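You operate a simulated robot arm through the tools that you are given. There is no shell and no other tool. Be economical: measure what you need, move in short steps, check, and stop when the job is done.

Carry out the task below with a simulated robot arm. There is one attempt and no reset: what you move stays moved.

TASK
Check the Drip jar in the lamp box and log its cloud.
Fine: the lamp burns only under the closed lid; set the yellow slider to the display's word, switch the lamp off and leave the jar inside with the lid closed; the other jars stay.

It is judged by the outcome, as a careful person would: the job done as asked, and still so three seconds after it is handed in. It fails if anything else is knocked over, pushed out of place, dropped, spilled or broken.

THE ROBOT
A 6-joint arm with a two-finger parallel gripper, fixed in place. Base frame: the origin is at the foot of the arm, x ahead of it, y to its left, z up; the work surface is at about z = 0.006. Lengths are in m, angles in degrees, forces in N, time in s.
With the tool pointing down near the work surface it reaches from about 0.14 to 0.58 m from the base axis. Its first joint turns from -66.0 to 66.0 degrees. Payload 2.1 kg.
Tool frame: the origin (TCP) lies between the finger pads and is the grasp point; the fingertips stand 0.03 m ahead of it; z points along the fingers, y is the line along which they close. The gripper opens to 0.094 m. The fingers are 0.028 m wide and 0.01 m thick; the gripper's body (0.05 by 0.096 m) begins 0.055 m behind the TCP.
Orientation is that of the tool frame in the base frame, as a unit quaternion [x, y, z, w]. With the fingers straight down and closing along the base's y, the tool's x points along the base's -x, its y along +y and its z along -z.

THE INTERFACE
- The arm moves only by the tool step_arm. Its argument "increments" is a list of rows, each an object of numbers (a shift or turn left out is 0, a gripper value left out holds the last): "dx", "dy", "dz": the shift along the base's x, y, z in m; "ax", "ay", "az": the turn, a rotation vector about the base's x, y, z in degrees; "claw": the gripper command, from -1 (shut) to 1 (fully open), values between in proportion. In form: [{"dx": .., "dy": .., "dz": .., "ax": .., "ay": .., "az": .., "claw": ..}, ...]. A call has 1 to 20 rows; each row shifts and turns the commanded pose from where the row before left it. A row lasts 0.2 s, in which the tool goes at most 0.05 m and 8.6 degrees; a call with a longer step from one row to the next is refused whole, and so is a gripper value outside its range. A pose out of reach is approached as far as the arm can. The call stops where the force on the tool passes 70 N (or 10 N more than at its start, if that is more) or the arm is blocked; 0.2 s more then pass. The fingers move at their own pace (about 0.072 m/s each) and stop on an object; they squeeze with about 23 N. The grip force told is the motor's: it shows also when the fingers shut on nothing. Time passes only in rows, and 0.2 s behind the last, so rows that do not move let the fingers close. It gives the time, the measured TCP pose, the force on the tool (base axes), the opening and the grip force at its end, in the units of the frame above (readings bear some noise).
- Cameras (640 x 400 px; columns grow to the right, rows downward): "scene" is fixed at [0.0508, -0.3683, 0.4834]; the picture's right is [0.82, -0.57, 0.00], its down [-0.35, -0.49, -0.80] and it looks along [0.46, 0.65, -0.60] (base axes); focal length 269 px, centre (320, 200). "wrist" rides on the gripper at [-0.037, 0, -0.058] in the tool frame; the picture's right is [0.00, -1.00, 0.00], its down [0.97, 0.00, -0.24] and it looks along [0.24, 0.00, 0.97] (tool axes); focal length 218 px, centre (320, 200).
- snapshot(camera): a new picture of that camera. No time passes.
- probe_pixels(camera, pixels): for up to 12 pixels [column, row] of the newest picture of that camera ("zoom" is the newest enlarged one), the place [x, y, z] in the base frame of the surface seen there, good to about 0.002 m. No time passes.
- zoom(camera, box): a new picture of the part [left, top, right, bottom] of that camera's present view, enlarged. No time passes.
- hand_in(): hands the job in; it is judged then, once.

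Work in short steps. Measure before you move; look again where a grasp or a placing could have gone wrong, and mend it. You have 80 turns and 38 pictures in all, the two below and enlarged ones among them. Open the gripper and draw the arm clear of the work before you hand the job in, unless the task says otherwise; then end with one line.

The tools are called after ">>>" as name(argument=value, ...) on one line, values as JSON. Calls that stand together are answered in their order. step_arm: Moves the arm, as the interface text tells. Its arguments: {"type":"object","properties":{"increments":{"type":"array","items":{"type":"object","properties":{"dx":{"type":"number"},"dy":{"type":"number"},"dz":{"type":"number"},"ax":{"type":"number"},"ay":{"type":"number"},"az":{"type":"number"},"claw":{"type":"number"}}}}},"required":["increments"]} The other tools are called the same way: snapshot (camera) takes a picture; probe_pixels (camera, pixels) gives the place of the surface under pixels of a picture; zoom (camera, box) takes an enlarged picture of a part of a camera's view; hand_in () hands the job in.

At the start:

```text
clock: 0.0
tool_pos: [0.2951, 0.0657, 0.3035]
ee_rot: [0.001, 1.0, 0.0, 0.001]
force: [-1.1, 0.0, -1.4]
opening: 0.094
gripper_force: 0.0
```

scene: 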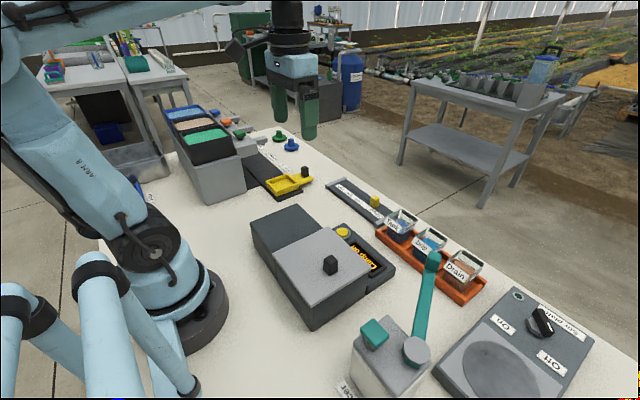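
wrist: 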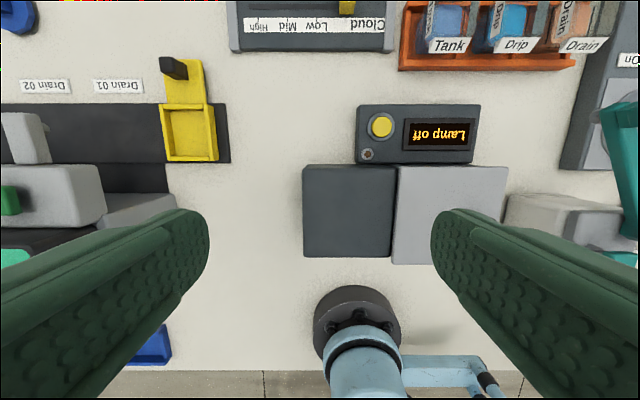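

I'll take enlarged looks at the lamp box, the jars and the slider first.

>>> zoom(camera="scene", box=[240, 170, 500, 332])

>>> zoom(camera="wrist", box=[220, 0, 640, 262])

```text
2.46 times, centred on (370, 251) of scene
```

zoom: 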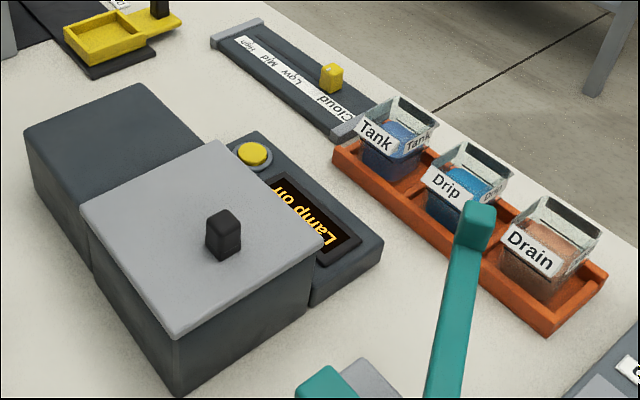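

```text
1.52 times, centred on (430, 131) of wrist
```

zoom: 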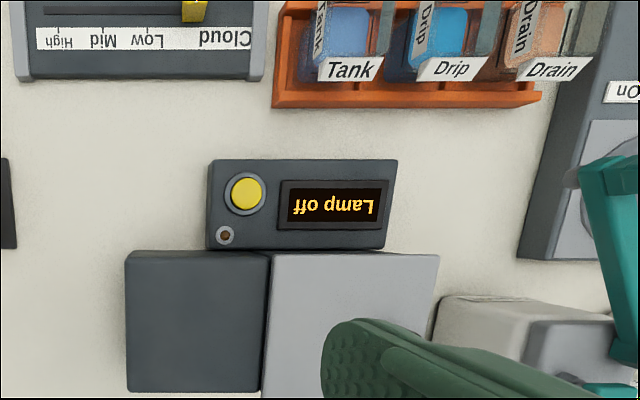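

The display reads "Lamp off". The lid is light grey with a black knob near (330,264). I'll probe the box, knob, button, slider and jars.

>>> probe_pixels(camera="scene", pixels=[[330, 257], [330, 268], [275, 265], [328, 229], [370, 266], [312, 303], [285, 208], [252, 222], [310, 325], [342, 231], [300, 245], [286, 235]])

>>> probe_pixels(camera="scene", pixels=[[374, 200], [374, 196], [330, 185], [383, 222], [401, 212], [430, 231], [416, 237], [446, 242], [432, 243], [430, 256], [418, 246], [434, 258]])

>>> zoom(camera="scene", box=[370, 195, 500, 276])

```text
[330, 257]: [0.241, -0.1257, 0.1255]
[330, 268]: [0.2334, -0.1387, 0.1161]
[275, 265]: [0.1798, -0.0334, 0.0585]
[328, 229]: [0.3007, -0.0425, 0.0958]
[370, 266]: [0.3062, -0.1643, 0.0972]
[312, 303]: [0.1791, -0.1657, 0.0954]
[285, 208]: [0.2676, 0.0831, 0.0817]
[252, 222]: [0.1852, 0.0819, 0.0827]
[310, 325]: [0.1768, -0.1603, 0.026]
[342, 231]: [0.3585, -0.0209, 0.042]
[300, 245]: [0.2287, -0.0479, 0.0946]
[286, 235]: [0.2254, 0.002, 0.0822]
```

```text
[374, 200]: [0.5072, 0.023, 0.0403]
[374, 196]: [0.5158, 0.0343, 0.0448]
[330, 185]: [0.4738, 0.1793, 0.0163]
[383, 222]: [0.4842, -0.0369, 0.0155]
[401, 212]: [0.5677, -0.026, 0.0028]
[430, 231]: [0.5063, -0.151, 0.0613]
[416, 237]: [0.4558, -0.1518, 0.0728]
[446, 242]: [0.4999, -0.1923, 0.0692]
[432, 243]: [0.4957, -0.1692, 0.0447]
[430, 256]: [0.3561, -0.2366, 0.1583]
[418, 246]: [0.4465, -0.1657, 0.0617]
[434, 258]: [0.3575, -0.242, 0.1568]
```

```text
4.92 times, centred on (435, 236) of scene
```

zoom: 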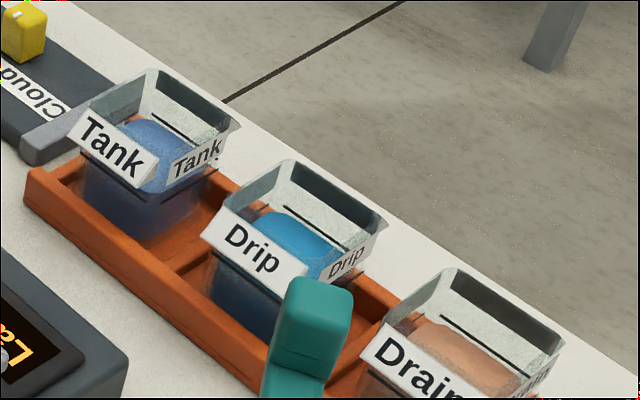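

Lid spans x≈0.175–0.305, y≈-0.17 to -0.04, top z≈0.096, with the knob near (0.24,-0.13). I go over it and look.

>>> step_arm(increments=[{"dx": -0.01, "dy": -0.04, "dz": -0.01}, {"dx": -0.01, "dy": -0.04, "dz": -0.01}, {"dx": -0.01, "dy": -0.04, "dz": -0.01}, {"dx": -0.01, "dy": -0.04, "dz": -0.01}, {"dx": -0.01, "dy": -0.03, "dz": -0.01}, {}])

>>> snapshot(camera="wrist")

```text
clock: 1.4
tool_pos: [0.2444, -0.1238, 0.252]
ee_rot: [0.001, 1.0, 0.0, 0.001]
force: [0.3, 0.1, -0.7]
opening: 0.094
gripper_force: 0.1
```

```text
32 pictures are left
```

wrist: 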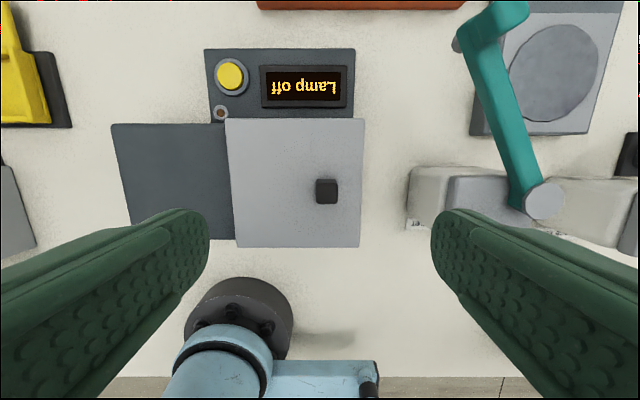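

The knob sits at (327,190), off-centre toward -y, so the lid may slide or hinge about its +y edge. I probe it and look closely at the edges.

>>> probe_pixels(camera="wrist", pixels=[[327, 185], [320, 180], [335, 200], [229, 122], [360, 122], [240, 244], [357, 244], [229, 73], [120, 130], [222, 180], [248, 180], [220, 112]])

>>> zoom(camera="scene", box=[240, 190, 400, 330])

>>> zoom(camera="wrist", box=[100, 40, 380, 250])

```text
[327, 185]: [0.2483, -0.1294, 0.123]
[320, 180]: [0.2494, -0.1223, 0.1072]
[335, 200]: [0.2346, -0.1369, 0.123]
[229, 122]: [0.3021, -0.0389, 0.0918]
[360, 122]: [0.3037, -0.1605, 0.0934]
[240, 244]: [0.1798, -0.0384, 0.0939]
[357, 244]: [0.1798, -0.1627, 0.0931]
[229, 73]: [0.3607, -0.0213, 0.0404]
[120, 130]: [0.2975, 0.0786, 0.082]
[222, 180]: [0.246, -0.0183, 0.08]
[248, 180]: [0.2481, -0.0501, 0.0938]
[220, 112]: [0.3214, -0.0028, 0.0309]
```

```text
2.86 times, centred on (320, 260) of scene
```

zoom: 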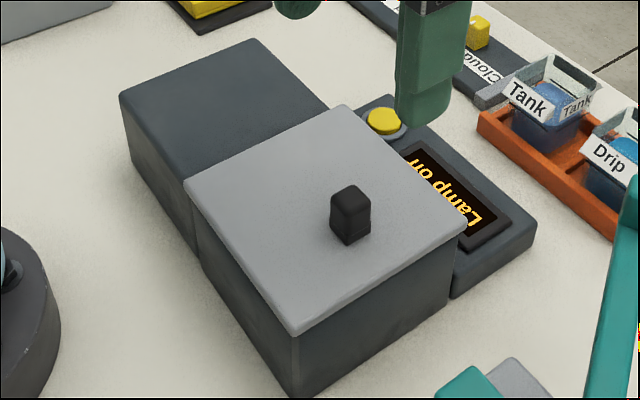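

```text
1.90 times, centred on (240, 145) of wrist
```

zoom: 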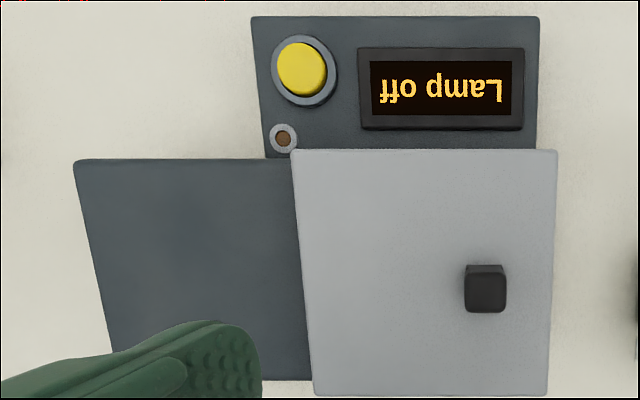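

Lid slab is 0.094 high, knob centre ≈(0.241,-0.129), top 0.124. I descend with fingertips just above the lid (TCP z≈0.129) and close on the knob.

>>> step_arm(increments=[{"dx": -0.003, "dy": -0.005, "dz": -0.04}, {"dz": -0.04}, {"dz": -0.03}, {"dz": -0.012}, {"claw": -1}, {"claw": -1}, {"claw": -1}, {"claw": -1}])

```text
clock: 3.2
tool_pos: [0.2425, -0.129, 0.1294]
ee_rot: [0.0, 1.0, -0.001, 0.001]
force: [2.5, 0.6, -8.4]
opening: 0.0195
gripper_force: 44.6
```

Knob is held (opening 0.0195). I try sliding a short way toward +y, to the park block.

>>> step_arm(increments=[{"dy": 0.01}, {"dy": 0.015}, {}])

>>> zoom(camera="scene", box=[200, 150, 420, 330])

```text
clock: 4.0
tool_pos: [0.2424, -0.1033, 0.1296]
ee_rot: [0.0, 1.0, -0.001, 0.0]
force: [-5.2, 0.4, -19.3]
opening: 0.0195
gripper_force: 44.8
```

```text
2.22 times, centred on (310, 240) of scene
```

zoom: 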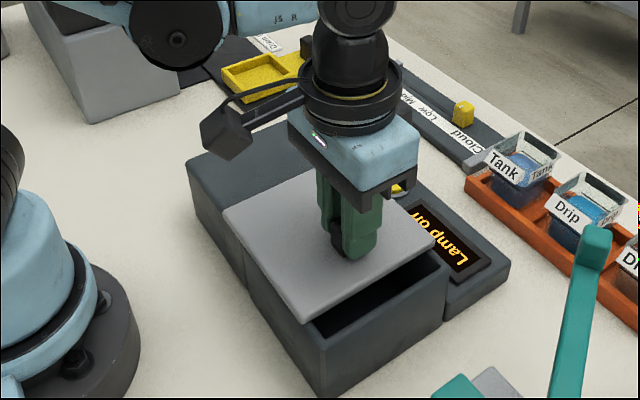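

The lid slides and the box opens at its -y end. I continue until it's fully open.

>>> step_arm(increments=[{"dy": 0.02}, {"dy": 0.02}, {"dy": 0.02}, {"dy": 0.02}, {"dy": 0.015}, {}])

>>> zoom(camera="scene", box=[200, 150, 420, 330])

```text
clock: 5.4
tool_pos: [0.2408, -0.0098, 0.1325]
ee_rot: [0.0, 1.0, -0.001, 0.004]
force: [20.5, -0.6, -21.6]
opening: 0.0194
gripper_force: 44.9
```

```text
2.22 times, centred on (310, 240) of scene
```

zoom: 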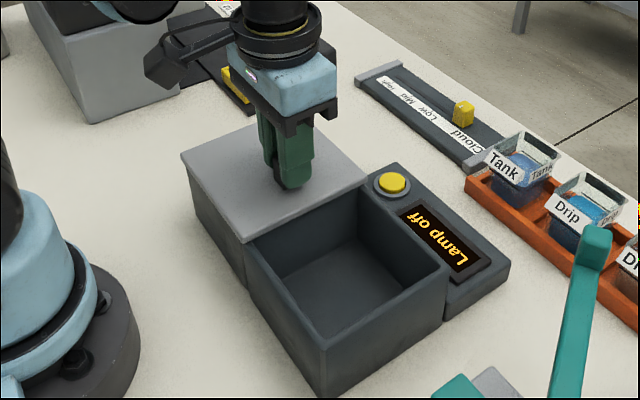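

Box is open. I release, rise, and move above the jars to look straight down.

>>> step_arm(increments=[{"claw": 0}, {"claw": 0}, {"dz": 0.04}, {"dz": 0.045}, {"dz": 0.045, "claw": 1}, {"dz": 0.03}, {"dx": 0.04, "dy": -0.025}, {"dx": 0.04, "dy": -0.025}, {"dx": 0.04, "dy": -0.03}, {"dx": 0.04, "dy": -0.03}, {"dx": 0.03, "dy": -0.03}, {}])

>>> snapshot(camera="wrist")

>>> snapshot(camera="scene")

```text
clock: 8.0
tool_pos: [0.4334, -0.1491, 0.292]
ee_rot: [0.0, 1.0, 0.0, 0.0]
force: [-0.1, -0.2, -0.6]
opening: 0.0939
gripper_force: 0.1
```

```text
27 pictures are left
```

wrist: 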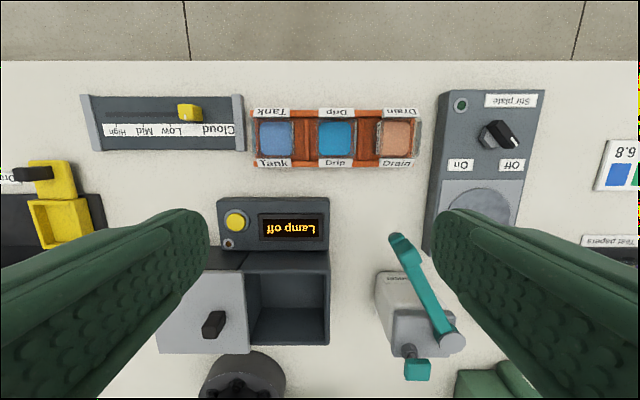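

```text
26 pictures are left
```

scene: 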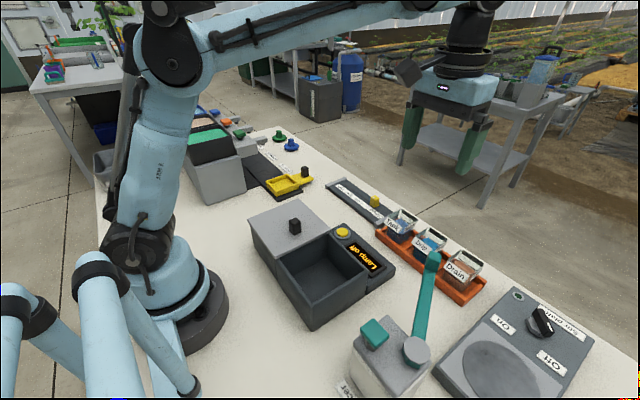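

I zoom on the jars and measure the Drip jar.

>>> zoom(camera="wrist", box=[240, 90, 430, 190])

```text
3.37 times, centred on (335, 140) of wrist
```

zoom: 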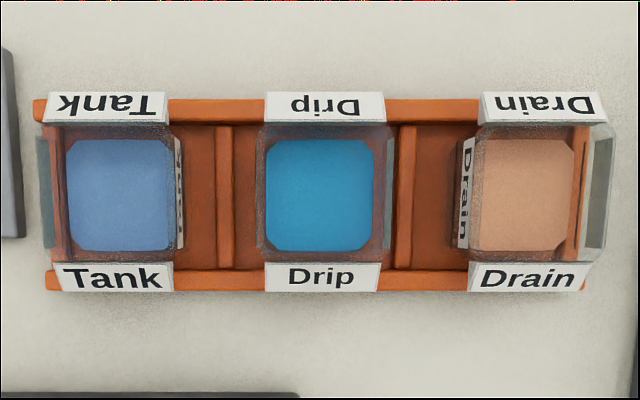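

>>> probe_pixels(camera="zoom", pixels=[[320, 195], [262, 195], [378, 195], [390, 200], [325, 94], [325, 120], [321, 262], [321, 288], [262, 130], [225, 200], [408, 200], [180, 200]])

>>> probe_pixels(camera="zoom", pixels=[[258, 150], [258, 240], [395, 150], [392, 240], [462, 200], [200, 200], [430, 200], [266, 290], [376, 290], [384, 95], [266, 95], [174, 200]])

>>> probe_pixels(camera="wrist", pixels=[[288, 300], [288, 325], [252, 275], [327, 275], [252, 341], [327, 341], [290, 253], [290, 342], [330, 300], [189, 110], [245, 130], [90, 130]])

```text
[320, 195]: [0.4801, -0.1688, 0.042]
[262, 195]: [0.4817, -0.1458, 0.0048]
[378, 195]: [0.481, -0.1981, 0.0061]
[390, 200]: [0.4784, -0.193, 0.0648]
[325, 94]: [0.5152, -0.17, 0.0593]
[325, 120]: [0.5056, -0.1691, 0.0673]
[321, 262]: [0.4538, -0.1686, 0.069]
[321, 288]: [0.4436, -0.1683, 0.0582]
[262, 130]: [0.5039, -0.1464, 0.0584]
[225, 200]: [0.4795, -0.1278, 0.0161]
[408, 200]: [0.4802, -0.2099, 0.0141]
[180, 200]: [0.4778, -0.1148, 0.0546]
```

```text
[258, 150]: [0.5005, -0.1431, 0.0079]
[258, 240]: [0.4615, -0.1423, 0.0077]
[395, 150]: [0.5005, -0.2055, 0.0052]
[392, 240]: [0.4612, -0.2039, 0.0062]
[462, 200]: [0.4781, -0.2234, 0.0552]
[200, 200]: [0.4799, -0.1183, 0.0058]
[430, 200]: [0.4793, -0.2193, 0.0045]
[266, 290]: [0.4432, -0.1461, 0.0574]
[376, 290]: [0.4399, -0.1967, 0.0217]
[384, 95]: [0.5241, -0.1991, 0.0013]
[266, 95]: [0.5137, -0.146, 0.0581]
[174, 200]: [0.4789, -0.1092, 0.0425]
```

```text
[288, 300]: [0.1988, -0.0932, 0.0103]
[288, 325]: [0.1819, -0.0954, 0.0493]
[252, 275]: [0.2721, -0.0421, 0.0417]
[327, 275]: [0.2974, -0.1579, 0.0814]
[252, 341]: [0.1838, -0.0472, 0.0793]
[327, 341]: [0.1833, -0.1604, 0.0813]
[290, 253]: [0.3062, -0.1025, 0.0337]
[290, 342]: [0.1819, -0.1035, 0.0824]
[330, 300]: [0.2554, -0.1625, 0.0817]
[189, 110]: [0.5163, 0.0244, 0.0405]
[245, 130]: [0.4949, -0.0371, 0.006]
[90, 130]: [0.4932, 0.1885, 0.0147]
```

Drip jar: centre ≈(0.4795,-0.1695), about 0.05 wide in y, top ≈0.069, gaps to the neighbours ≈0.03. I set the opening to about 0.07, come down to just above and check.

>>> step_arm(increments=[{"dx": 0.023, "dy": -0.01, "claw": 0.47}, {"dx": 0.023, "dy": -0.0105, "dz": -0.03}, {"dz": -0.045}, {"dz": -0.045}, {"dz": -0.045}, {}, {}])

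>>> snapshot(camera="wrist")

```text
clock: 9.6
tool_pos: [0.477, -0.1697, 0.127]
ee_rot: [0.0, 1.0, 0.0, 0.001]
force: [0.3, -0.1, 0.4]
opening: 0.0691
gripper_force: 0.0
```

```text
24 pictures are left
```

wrist: 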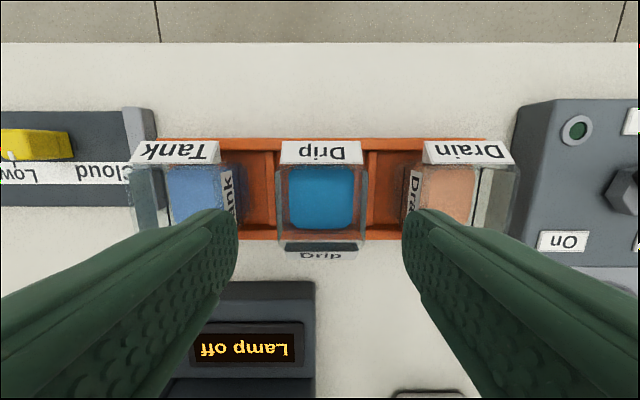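

Jar spans columns 275–366, centred between the fingers (237 and 403). I descend and grip.

>>> step_arm(increments=[{"dx": 0.001, "dz": -0.03}, {"dx": 0.001, "dz": -0.03}, {"dz": -0.013}, {}, {"claw": -0.3}, {"claw": -0.3}, {"claw": -0.3}])

>>> zoom(camera="scene", box=[340, 150, 520, 320])

```text
clock: 11.2
tool_pos: [0.4803, -0.1689, 0.054]
ee_rot: [0.0, 1.0, 0.0, 0.001]
force: [0.8, 0.6, 0.5]
opening: 0.0536
gripper_force: 23.0
```

```text
2.35 times, centred on (430, 235) of scene
```

zoom: 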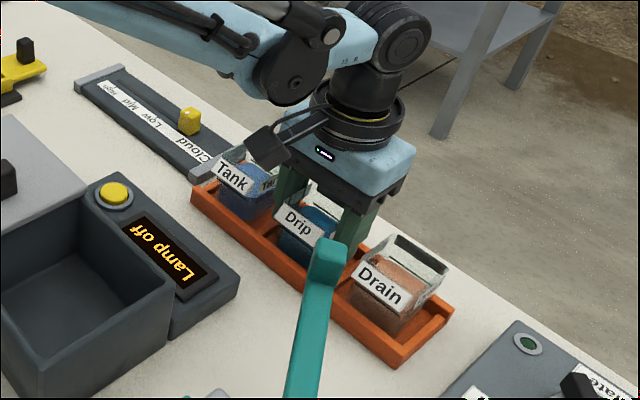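

Gripped (0.0536, 23 N). I lift slowly and check.

>>> step_arm(increments=[{"dz": 0.005}, {"dz": 0.01}, {"dz": 0.015}, {"dz": 0.02}, {"dz": 0.02}, {"dz": 0.02}, {"dz": 0.02}, {"dz": 0.015}, {"dz": 0.01}, {}])

>>> zoom(camera="scene", box=[300, 90, 520, 320])

```text
clock: 13.4
tool_pos: [0.4781, -0.1704, 0.188]
ee_rot: [0.0, 1.0, 0.0, 0.001]
force: [-0.3, -0.7, -1.0]
opening: 0.0533
gripper_force: 23.0
```

```text
1.74 times, centred on (410, 205) of scene
```

zoom: 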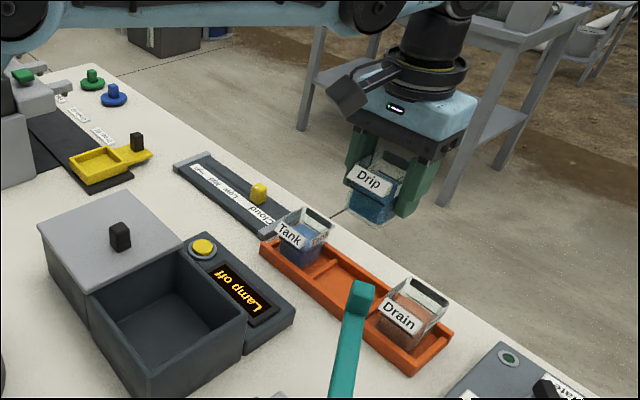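

Jar is held upright. I carry it smoothly to over the box centre (0.241,-0.103).

>>> step_arm(increments=[{"dx": -0.005, "dy": 0.005}, {"dx": -0.01, "dy": 0.01}, {"dx": -0.018, "dy": 0.012}, {"dx": -0.025, "dy": 0.012}, {"dx": -0.027, "dy": 0.01}, {"dx": -0.027, "dy": 0.008}, {"dx": -0.027, "dy": 0.006}, {"dx": -0.027, "dy": 0.004}, {"dx": -0.027}, {"dx": -0.02}, {"dx": -0.014}, {"dx": -0.007}, {"dx": -0.003}, {}])

>>> snapshot(camera="wrist")

>>> zoom(camera="scene", box=[200, 130, 420, 330])

```text
clock: 16.4
tool_pos: [0.2432, -0.1032, 0.1878]
ee_rot: [0.0, 1.0, 0.0, 0.002]
force: [0.5, -1.0, -1.4]
opening: 0.0536
gripper_force: 23.2
```

```text
21 pictures are left
```

wrist: 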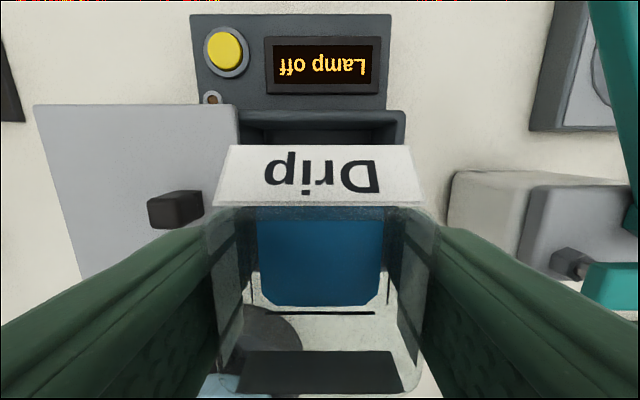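

```text
2.00 times, centred on (310, 230) of scene
```

zoom: 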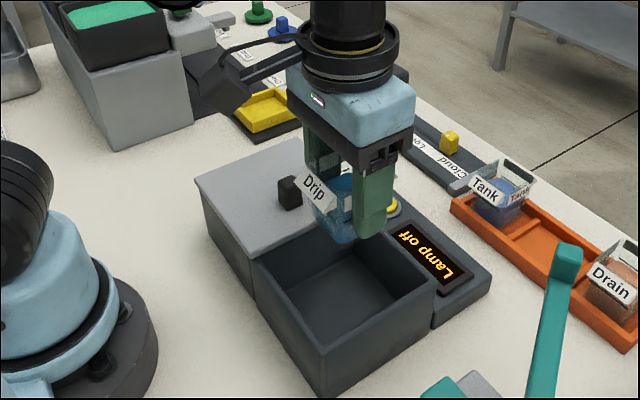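

Aligned over the open box. I lower slowly, last bit in small steps.

>>> step_arm(increments=[{"dx": -0.002, "dz": -0.02}, {"dz": -0.025}, {"dz": -0.025}, {"dz": -0.02}, {"dz": -0.015}, {"dz": -0.01}, {"dz": -0.006}, {"dz": -0.004}, {}])

```text
clock: 18.4
tool_pos: [0.2405, -0.1022, 0.0634]
ee_rot: [0.0, 1.0, 0.0, 0.001]
force: [0.4, -0.6, -1.7]
opening: 0.0535
gripper_force: 22.5
```

>>> step_arm(increments=[{"dz": -0.002}, {"dz": -0.002}, {}])

>>> zoom(camera="scene", box=[240, 180, 400, 320])

```text
clock: 19.2
tool_pos: [0.2393, -0.103, 0.0593]
ee_rot: [0.001, 1.0, 0.0, 0.001]
force: [0.1, -0.1, -0.7]
opening: 0.0536
gripper_force: 22.8
```

```text
2.86 times, centred on (320, 250) of scene
```

zoom: 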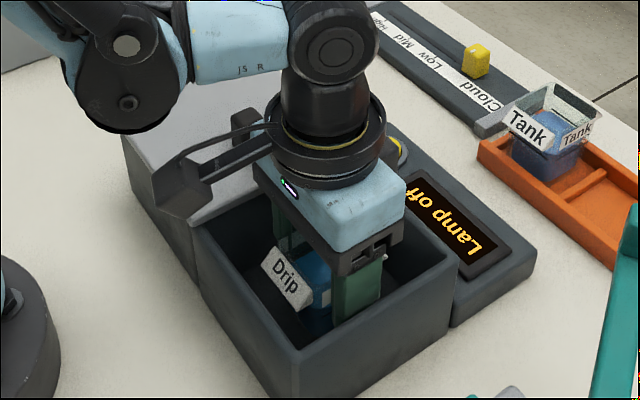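

Not touching yet (no force). I keep easing down by 1 mm steps.

>>> step_arm(increments=[{"dz": -0.001}, {"dz": -0.001}, {"dz": -0.001}, {}])

```text
clock: 20.2
tool_pos: [0.2405, -0.1034, 0.0562]
ee_rot: [0.0, 1.0, 0.0, 0.001]
force: [0.4, 0.5, -0.4]
opening: 0.0536
gripper_force: 22.6
```

>>> step_arm(increments=[{"dz": -0.001}, {"dz": -0.001}, {"dz": -0.001}, {}])

```text
clock: 21.2
tool_pos: [0.2404, -0.1031, 0.054]
ee_rot: [-0.001, 1.0, 0.0, 0.002]
force: [4.1, 4.5, 16.9]
opening: 0.0538
gripper_force: 23.2
```

Contact: 17 N upward, so the jar stands on the floor. I release gently, rise and look.

>>> step_arm(increments=[{"dz": 0.001}, {"claw": 0.5}, {"claw": 0.5}, {"claw": 0.5}, {"dz": 0.02}, {"dz": 0.03}, {"dz": 0.04}, {"dz": 0.04}, {"dz": 0.03}, {}])

>>> snapshot(camera="wrist")

```text
clock: 23.4
tool_pos: [0.2418, -0.1047, 0.2141]
ee_rot: [0.0, 1.0, -0.001, 0.001]
force: [0.6, 0.7, -0.8]
opening: 0.0704
gripper_force: 0.0
```

```text
18 pictures are left
```

wrist: 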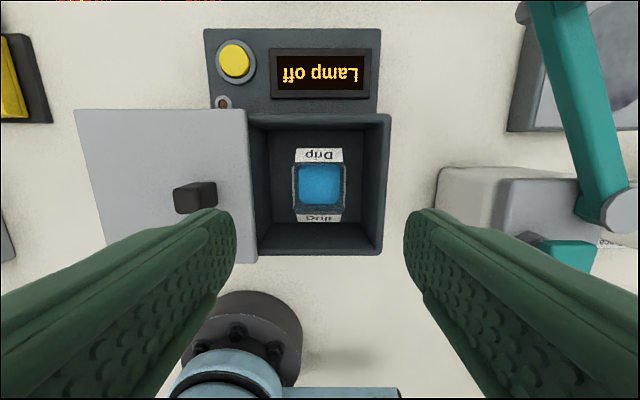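

Jar stands upright and centred. Back to the knob at (0.241,-0.010) to close the lid.

>>> step_arm(increments=[{"dy": 0.035}, {"dy": 0.035}, {"dy": 0.024}, {"dz": -0.04}, {"dz": -0.03}, {"dz": -0.014}, {"claw": -1}, {"claw": -1}, {"claw": -1}])

```text
clock: 25.4
tool_pos: [0.2411, -0.011, 0.1311]
ee_rot: [0.0, 1.0, 0.001, 0.001]
force: [4.6, 0.6, -9.4]
opening: 0.0194
gripper_force: 44.6
```

>>> step_arm(increments=[{"dy": -0.01}, {"dy": -0.02}, {"dy": -0.02}, {"dy": -0.02}, {"dy": -0.02}, {"dy": -0.015}, {"dy": -0.008}, {"dy": -0.005}, {"dy": -0.002}, {}])

>>> zoom(camera="scene", box=[200, 150, 420, 330])

```text
clock: 27.6
tool_pos: [0.2415, -0.1277, 0.132]
ee_rot: [0.001, 1.0, 0.0, 0.002]
force: [17.5, 0.3, 28.5]
opening: 0.0197
gripper_force: 45.2
```

```text
2.22 times, centred on (310, 240) of scene
```

zoom: 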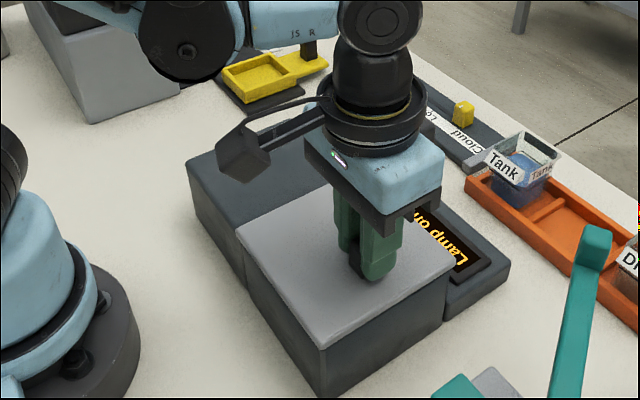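

Almost at the start position (-0.129). I nudge 3 mm further, then release, rise, and view.

>>> step_arm(increments=[{"dy": -0.002}, {"dy": -0.001}, {}])

>>> step_arm(increments=[{"claw": 0}, {"claw": 0}, {"dz": 0.04}, {"dz": 0.04}, {"dz": 0.03}, {}])

>>> snapshot(camera="wrist")

```text
clock: 28.4
tool_pos: [0.2404, -0.131, 0.1296]
ee_rot: [0.0, 1.0, 0.002, 0.002]
force: [18.7, 13.3, 17.1]
opening: 0.0196
gripper_force: 44.6
```

```text
clock: 29.8
tool_pos: [0.2391, -0.1308, 0.2398]
ee_rot: [0.0, 1.0, 0.0, 0.0]
force: [-0.4, -0.4, 0.0]
opening: 0.0471
gripper_force: 0.1
```

```text
16 pictures are left
```

wrist: 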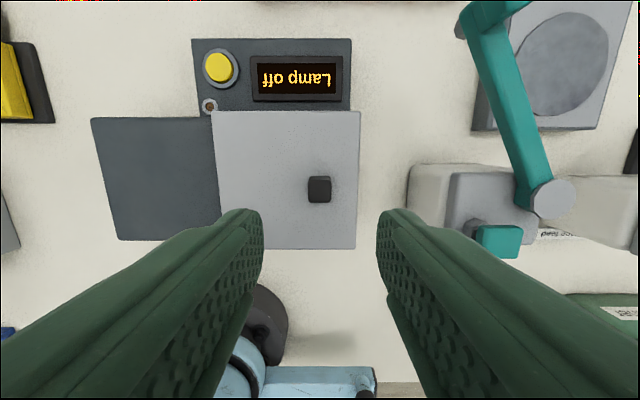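

Lid is closed against its stop. Now probe the lamp button at (218,67) and its light at (210,106).

>>> probe_pixels(camera="wrist", pixels=[[218, 67], [218, 57], [218, 77], [207, 67], [229, 67], [236, 67], [210, 106]])

```text
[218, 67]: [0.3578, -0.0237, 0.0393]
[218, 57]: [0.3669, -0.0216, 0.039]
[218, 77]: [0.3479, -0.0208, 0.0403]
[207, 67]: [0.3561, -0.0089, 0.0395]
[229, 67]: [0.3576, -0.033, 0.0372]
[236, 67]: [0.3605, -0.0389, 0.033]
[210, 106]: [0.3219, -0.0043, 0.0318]
```

>>> step_arm(increments=[{"dx": 0.03, "dy": 0.0275, "claw": -1}, {"dx": 0.03, "dy": 0.0275}, {"dx": 0.03, "dy": 0.0275}, {"dx": 0.0285, "dy": 0.0275}, {"dz": -0.045}, {"dz": -0.045}, {"dz": -0.045}, {"dz": -0.025}, {}])

>>> zoom(camera="scene", box=[290, 190, 410, 300])

```text
clock: 31.8
tool_pos: [0.3584, -0.0223, 0.0821]
ee_rot: [0.0, 1.0, 0.0, 0.002]
force: [0.0, -0.5, -0.2]
opening: 0.0002
gripper_force: 22.9
```

```text
3.64 times, centred on (350, 245) of scene
```

zoom: 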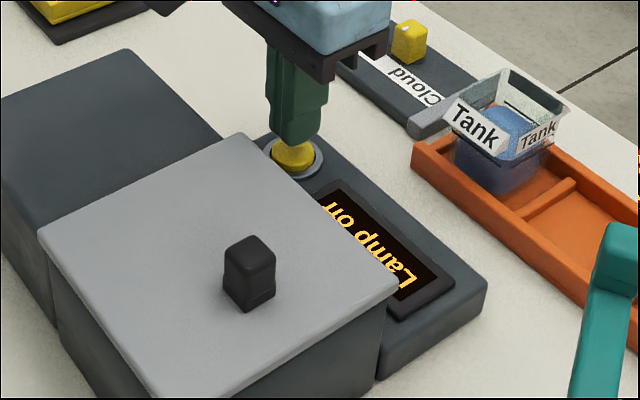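

Fingers are over the button. I press in small steps and back off.

>>> step_arm(increments=[{"dz": -0.007}, {"dz": -0.004}, {"dz": -0.003}, {}])

>>> zoom(camera="scene", box=[290, 190, 410, 300])

```text
clock: 32.8
tool_pos: [0.3578, -0.0225, 0.0677]
ee_rot: [0.0, 1.0, 0.0, 0.001]
force: [-1.0, 0.9, 1.3]
opening: 0.0
gripper_force: 23.0
```

```text
3.64 times, centred on (350, 245) of scene
```

zoom: 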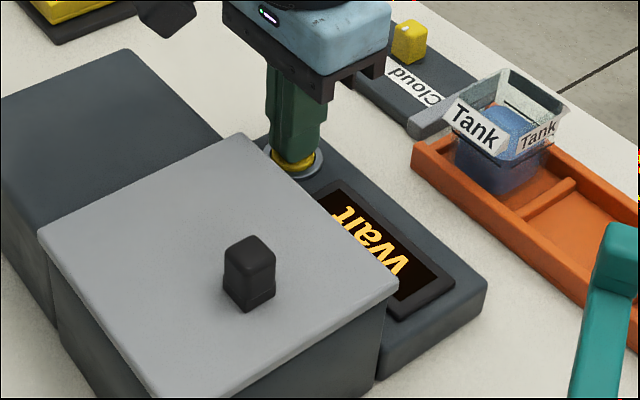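

The display says "wait": the lamp is on. I rise off the button, wait a little, and read.

>>> step_arm(increments=[{"dz": 0.015}, {"dz": 0.03}, {"dz": 0.04}, {"dz": 0.04}, {"dz": 0.03}, {}, {}, {}, {}, {}, {}, {}, {}, {}, {}])

>>> snapshot(camera="wrist")

```text
clock: 36.0
tool_pos: [0.3567, -0.0206, 0.2232]
ee_rot: [0.0, 1.0, -0.001, 0.001]
force: [0.1, -0.4, 0.2]
opening: 0.0
gripper_force: 22.6
```

```text
13 pictures are left
```

wrist: 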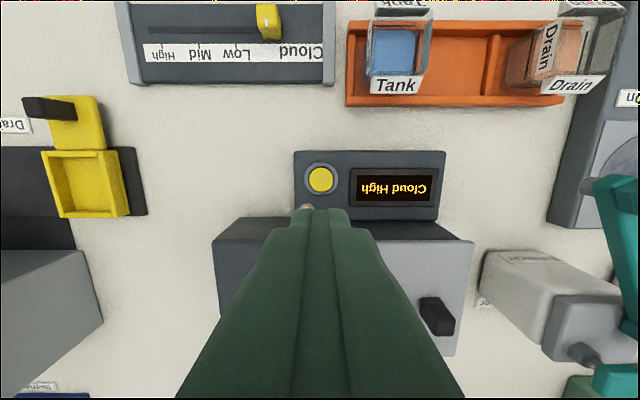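

Display reads "Cloud High". I confirm with a zoom after a short wait, and locate the slider.

>>> step_arm(increments=[{}, {}, {}, {}, {}])

>>> zoom(camera="wrist", box=[120, 0, 460, 212])

>>> probe_pixels(camera="zoom", pixels=[[277, 45], [277, 20], [80, 103], [145, 100], [218, 94], [340, 95], [260, 55], [80, 55], [145, 55], [218, 55], [299, 40], [260, 20]])

```text
clock: 37.2
tool_pos: [0.3568, -0.0208, 0.2239]
ee_rot: [0.0, 1.0, 0.0, 0.001]
force: [-0.1, 0.3, 0.9]
opening: 0.0002
gripper_force: 22.3
```

```text
1.88 times, centred on (290, 106) of wrist
```

zoom: 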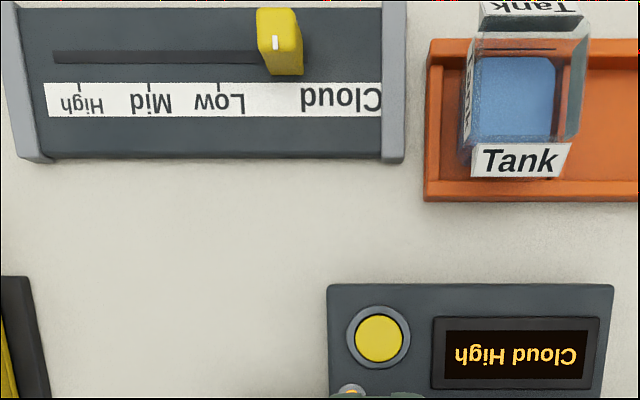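

```text
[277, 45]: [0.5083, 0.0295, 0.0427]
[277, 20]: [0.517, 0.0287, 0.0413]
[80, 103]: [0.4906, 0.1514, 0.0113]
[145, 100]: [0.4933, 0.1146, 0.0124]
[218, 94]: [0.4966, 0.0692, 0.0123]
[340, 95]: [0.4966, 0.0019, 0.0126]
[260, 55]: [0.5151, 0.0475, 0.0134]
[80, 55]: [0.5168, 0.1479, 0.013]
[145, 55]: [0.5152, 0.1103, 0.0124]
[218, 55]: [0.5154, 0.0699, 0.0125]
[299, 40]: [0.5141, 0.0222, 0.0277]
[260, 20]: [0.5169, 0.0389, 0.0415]
```

Confirmed "Cloud High". Ticks: High at y≈0.150; the knob is at y≈0.030, x≈0.514, top 0.042. First I switch the lamp off with a second press.

>>> step_arm(increments=[{"dz": -0.045}, {"dz": -0.045}, {"dz": -0.04}, {"dz": -0.012}, {"dz": -0.007}, {"dz": -0.004}, {"dz": -0.003}, {}])

>>> step_arm(increments=[{"dz": 0.015}, {"dz": 0.03}, {"dz": 0.04}, {"dz": 0.04}, {"dz": 0.03}, {}])

>>> snapshot(camera="wrist")

```text
clock: 39.0
tool_pos: [0.3592, -0.0214, 0.0664]
ee_rot: [0.0, 1.0, 0.0, 0.001]
force: [-1.7, 1.0, 3.8]
opening: 0.0
gripper_force: 23.2
```

```text
clock: 40.4
tool_pos: [0.3595, -0.0215, 0.2199]
ee_rot: [0.0, 1.0, 0.0, 0.001]
force: [0.1, 0.0, 0.2]
opening: 0.0001
gripper_force: 23.1
```

```text
11 pictures are left
```

wrist: 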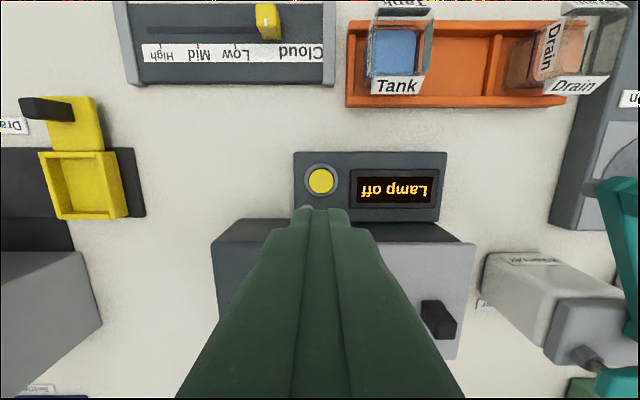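

Lamp is off. I move above the slider knob with the gripper half open and check.

>>> step_arm(increments=[{"dx": 0.035, "dy": 0.012, "claw": 0.1}, {"dx": 0.035, "dy": 0.013}, {"dx": 0.035, "dy": 0.013}, {"dx": 0.035, "dy": 0.013}, {"dx": 0.0145, "dz": -0.04}, {"dz": -0.04}, {"dz": -0.04}, {}])

>>> snapshot(camera="wrist")

```text
clock: 42.2
tool_pos: [0.513, 0.0296, 0.0996]
ee_rot: [-0.001, 1.0, 0.0, 0.001]
force: [-1.3, 0.2, -0.2]
opening: 0.0515
gripper_force: 0.0
```

```text
10 pictures are left
```

wrist: 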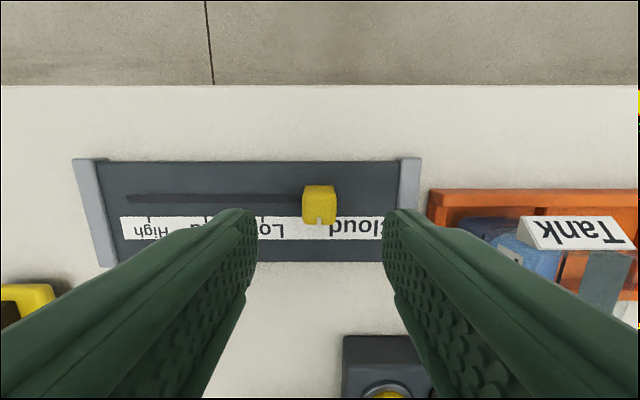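

Knob at column 319, centred. I probe the mark and the High tick at (150,218) more exactly, then grip.

>>> probe_pixels(camera="wrist", pixels=[[150, 218], [150, 222], [206, 220], [262, 219], [319, 222], [303, 190], [335, 190], [128, 198], [300, 198]])

>>> step_arm(increments=[{"dz": -0.03}, {"dz": -0.018}, {}, {"claw": -1}, {"claw": -1}, {"claw": -1}, {"claw": -1}])

```text
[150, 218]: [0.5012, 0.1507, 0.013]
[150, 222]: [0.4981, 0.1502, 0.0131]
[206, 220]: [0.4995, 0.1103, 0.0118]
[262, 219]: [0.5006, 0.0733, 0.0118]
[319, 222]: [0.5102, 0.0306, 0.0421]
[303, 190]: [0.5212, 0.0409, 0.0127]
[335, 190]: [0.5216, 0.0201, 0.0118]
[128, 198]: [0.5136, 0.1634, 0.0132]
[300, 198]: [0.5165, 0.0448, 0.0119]
```

```text
clock: 43.8
tool_pos: [0.5128, 0.0299, 0.0518]
ee_rot: [-0.001, 1.0, 0.001, 0.001]
force: [-0.1, 1.9, -8.7]
opening: 0.0192
gripper_force: 45.1
```

Ticks lie 0.04 apart: High at y≈0.1505, so the slide is +0.1205. I push the knob there.

>>> step_arm(increments=[{"dy": 0.01}, {"dy": 0.02}, {"dy": 0.02}, {"dy": 0.02}, {"dy": 0.02}, {"dy": 0.015}, {"dy": 0.01}, {"dy": 0.0055}, {}, {}])

>>> snapshot(camera="wrist")

```text
clock: 46.0
tool_pos: [0.5134, 0.1513, 0.0526]
ee_rot: [0.0, 1.0, 0.0, 0.002]
force: [2.6, 0.4, -17.2]
opening: 0.0193
gripper_force: 44.5
```

```text
9 pictures are left
```

wrist: 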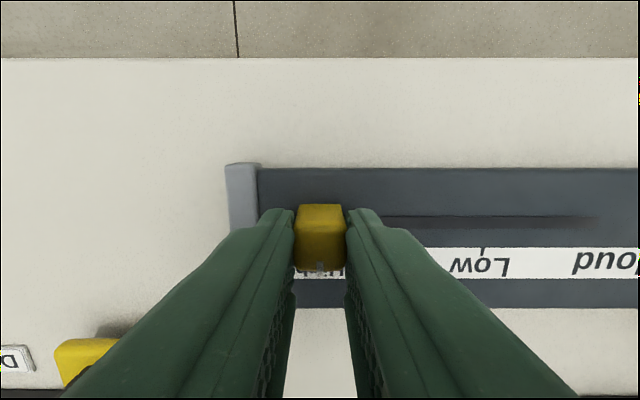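

Knob is at High. I open modestly, rise, and view.

>>> step_arm(increments=[{"claw": -0.2}, {"claw": -0.2}, {"dz": 0.03}, {"dz": 0.04}, {"dz": 0.04}, {"dx": -0.03, "dz": 0.03, "claw": 1}, {"dx": -0.03, "dz": 0.03}, {}, {}])

>>> snapshot(camera="wrist")

>>> snapshot(camera="scene")

```text
clock: 48.0
tool_pos: [0.4558, 0.1495, 0.2219]
ee_rot: [0.0, 1.0, 0.0, 0.0]
force: [-0.4, 0.1, -0.3]
opening: 0.0938
gripper_force: 0.1
```

```text
8 pictures are left
```

wrist: 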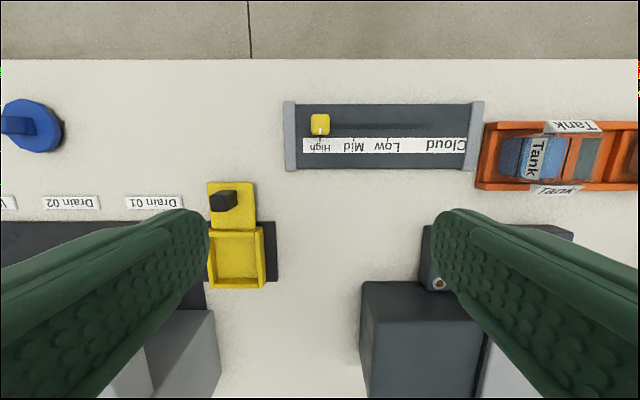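

```text
7 pictures are left
```

scene: 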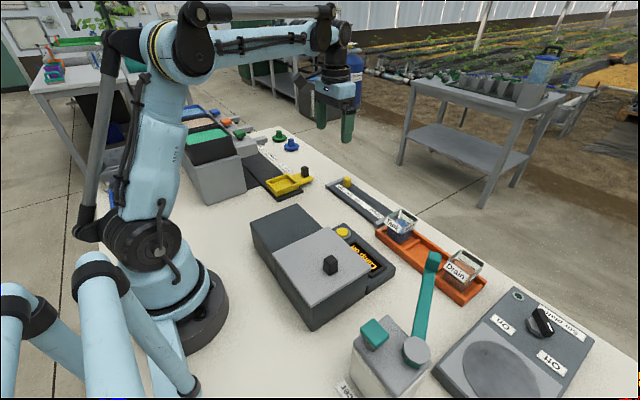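

Slider sits at High, lid closed, lamp off. A final measure of the mark and the lid.

>>> probe_pixels(camera="wrist", pixels=[[320, 130], [310, 122], [330, 122], [322, 140], [345, 141]])

>>> probe_pixels(camera="scene", pixels=[[330, 257], [312, 303], [370, 266], [328, 229]])

>>> zoom(camera="scene", box=[240, 170, 500, 332])

```text
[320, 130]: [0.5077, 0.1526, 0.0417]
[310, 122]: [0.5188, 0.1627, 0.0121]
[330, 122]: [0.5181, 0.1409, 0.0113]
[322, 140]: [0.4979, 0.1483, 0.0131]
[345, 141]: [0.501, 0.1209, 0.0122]
```

```text
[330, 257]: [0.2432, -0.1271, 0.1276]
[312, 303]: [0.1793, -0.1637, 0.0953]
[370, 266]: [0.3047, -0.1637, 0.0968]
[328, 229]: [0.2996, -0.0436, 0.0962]
```

```text
2.46 times, centred on (370, 251) of scene
```

zoom: 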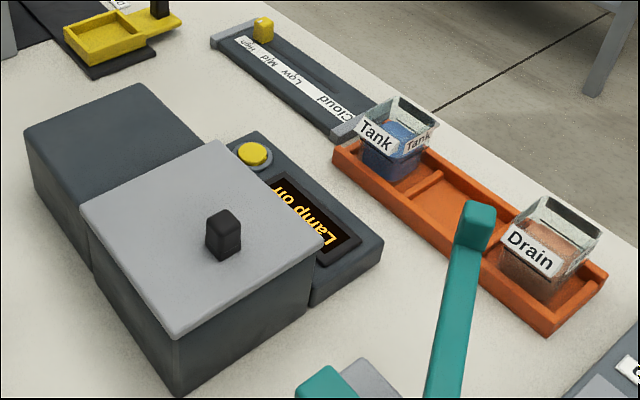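

The display matches the starting "Lamp off" view (its end is hidden behind the lid). Everything is in place and the arm is clear, so I hand in.

>>> hand_in()

```text
The job is handed in.
```

The Drip jar read "Cloud High", so I set the yellow slider to High and switched the lamp off; the jar is inside under the closed lid, and the other jars were left in place.
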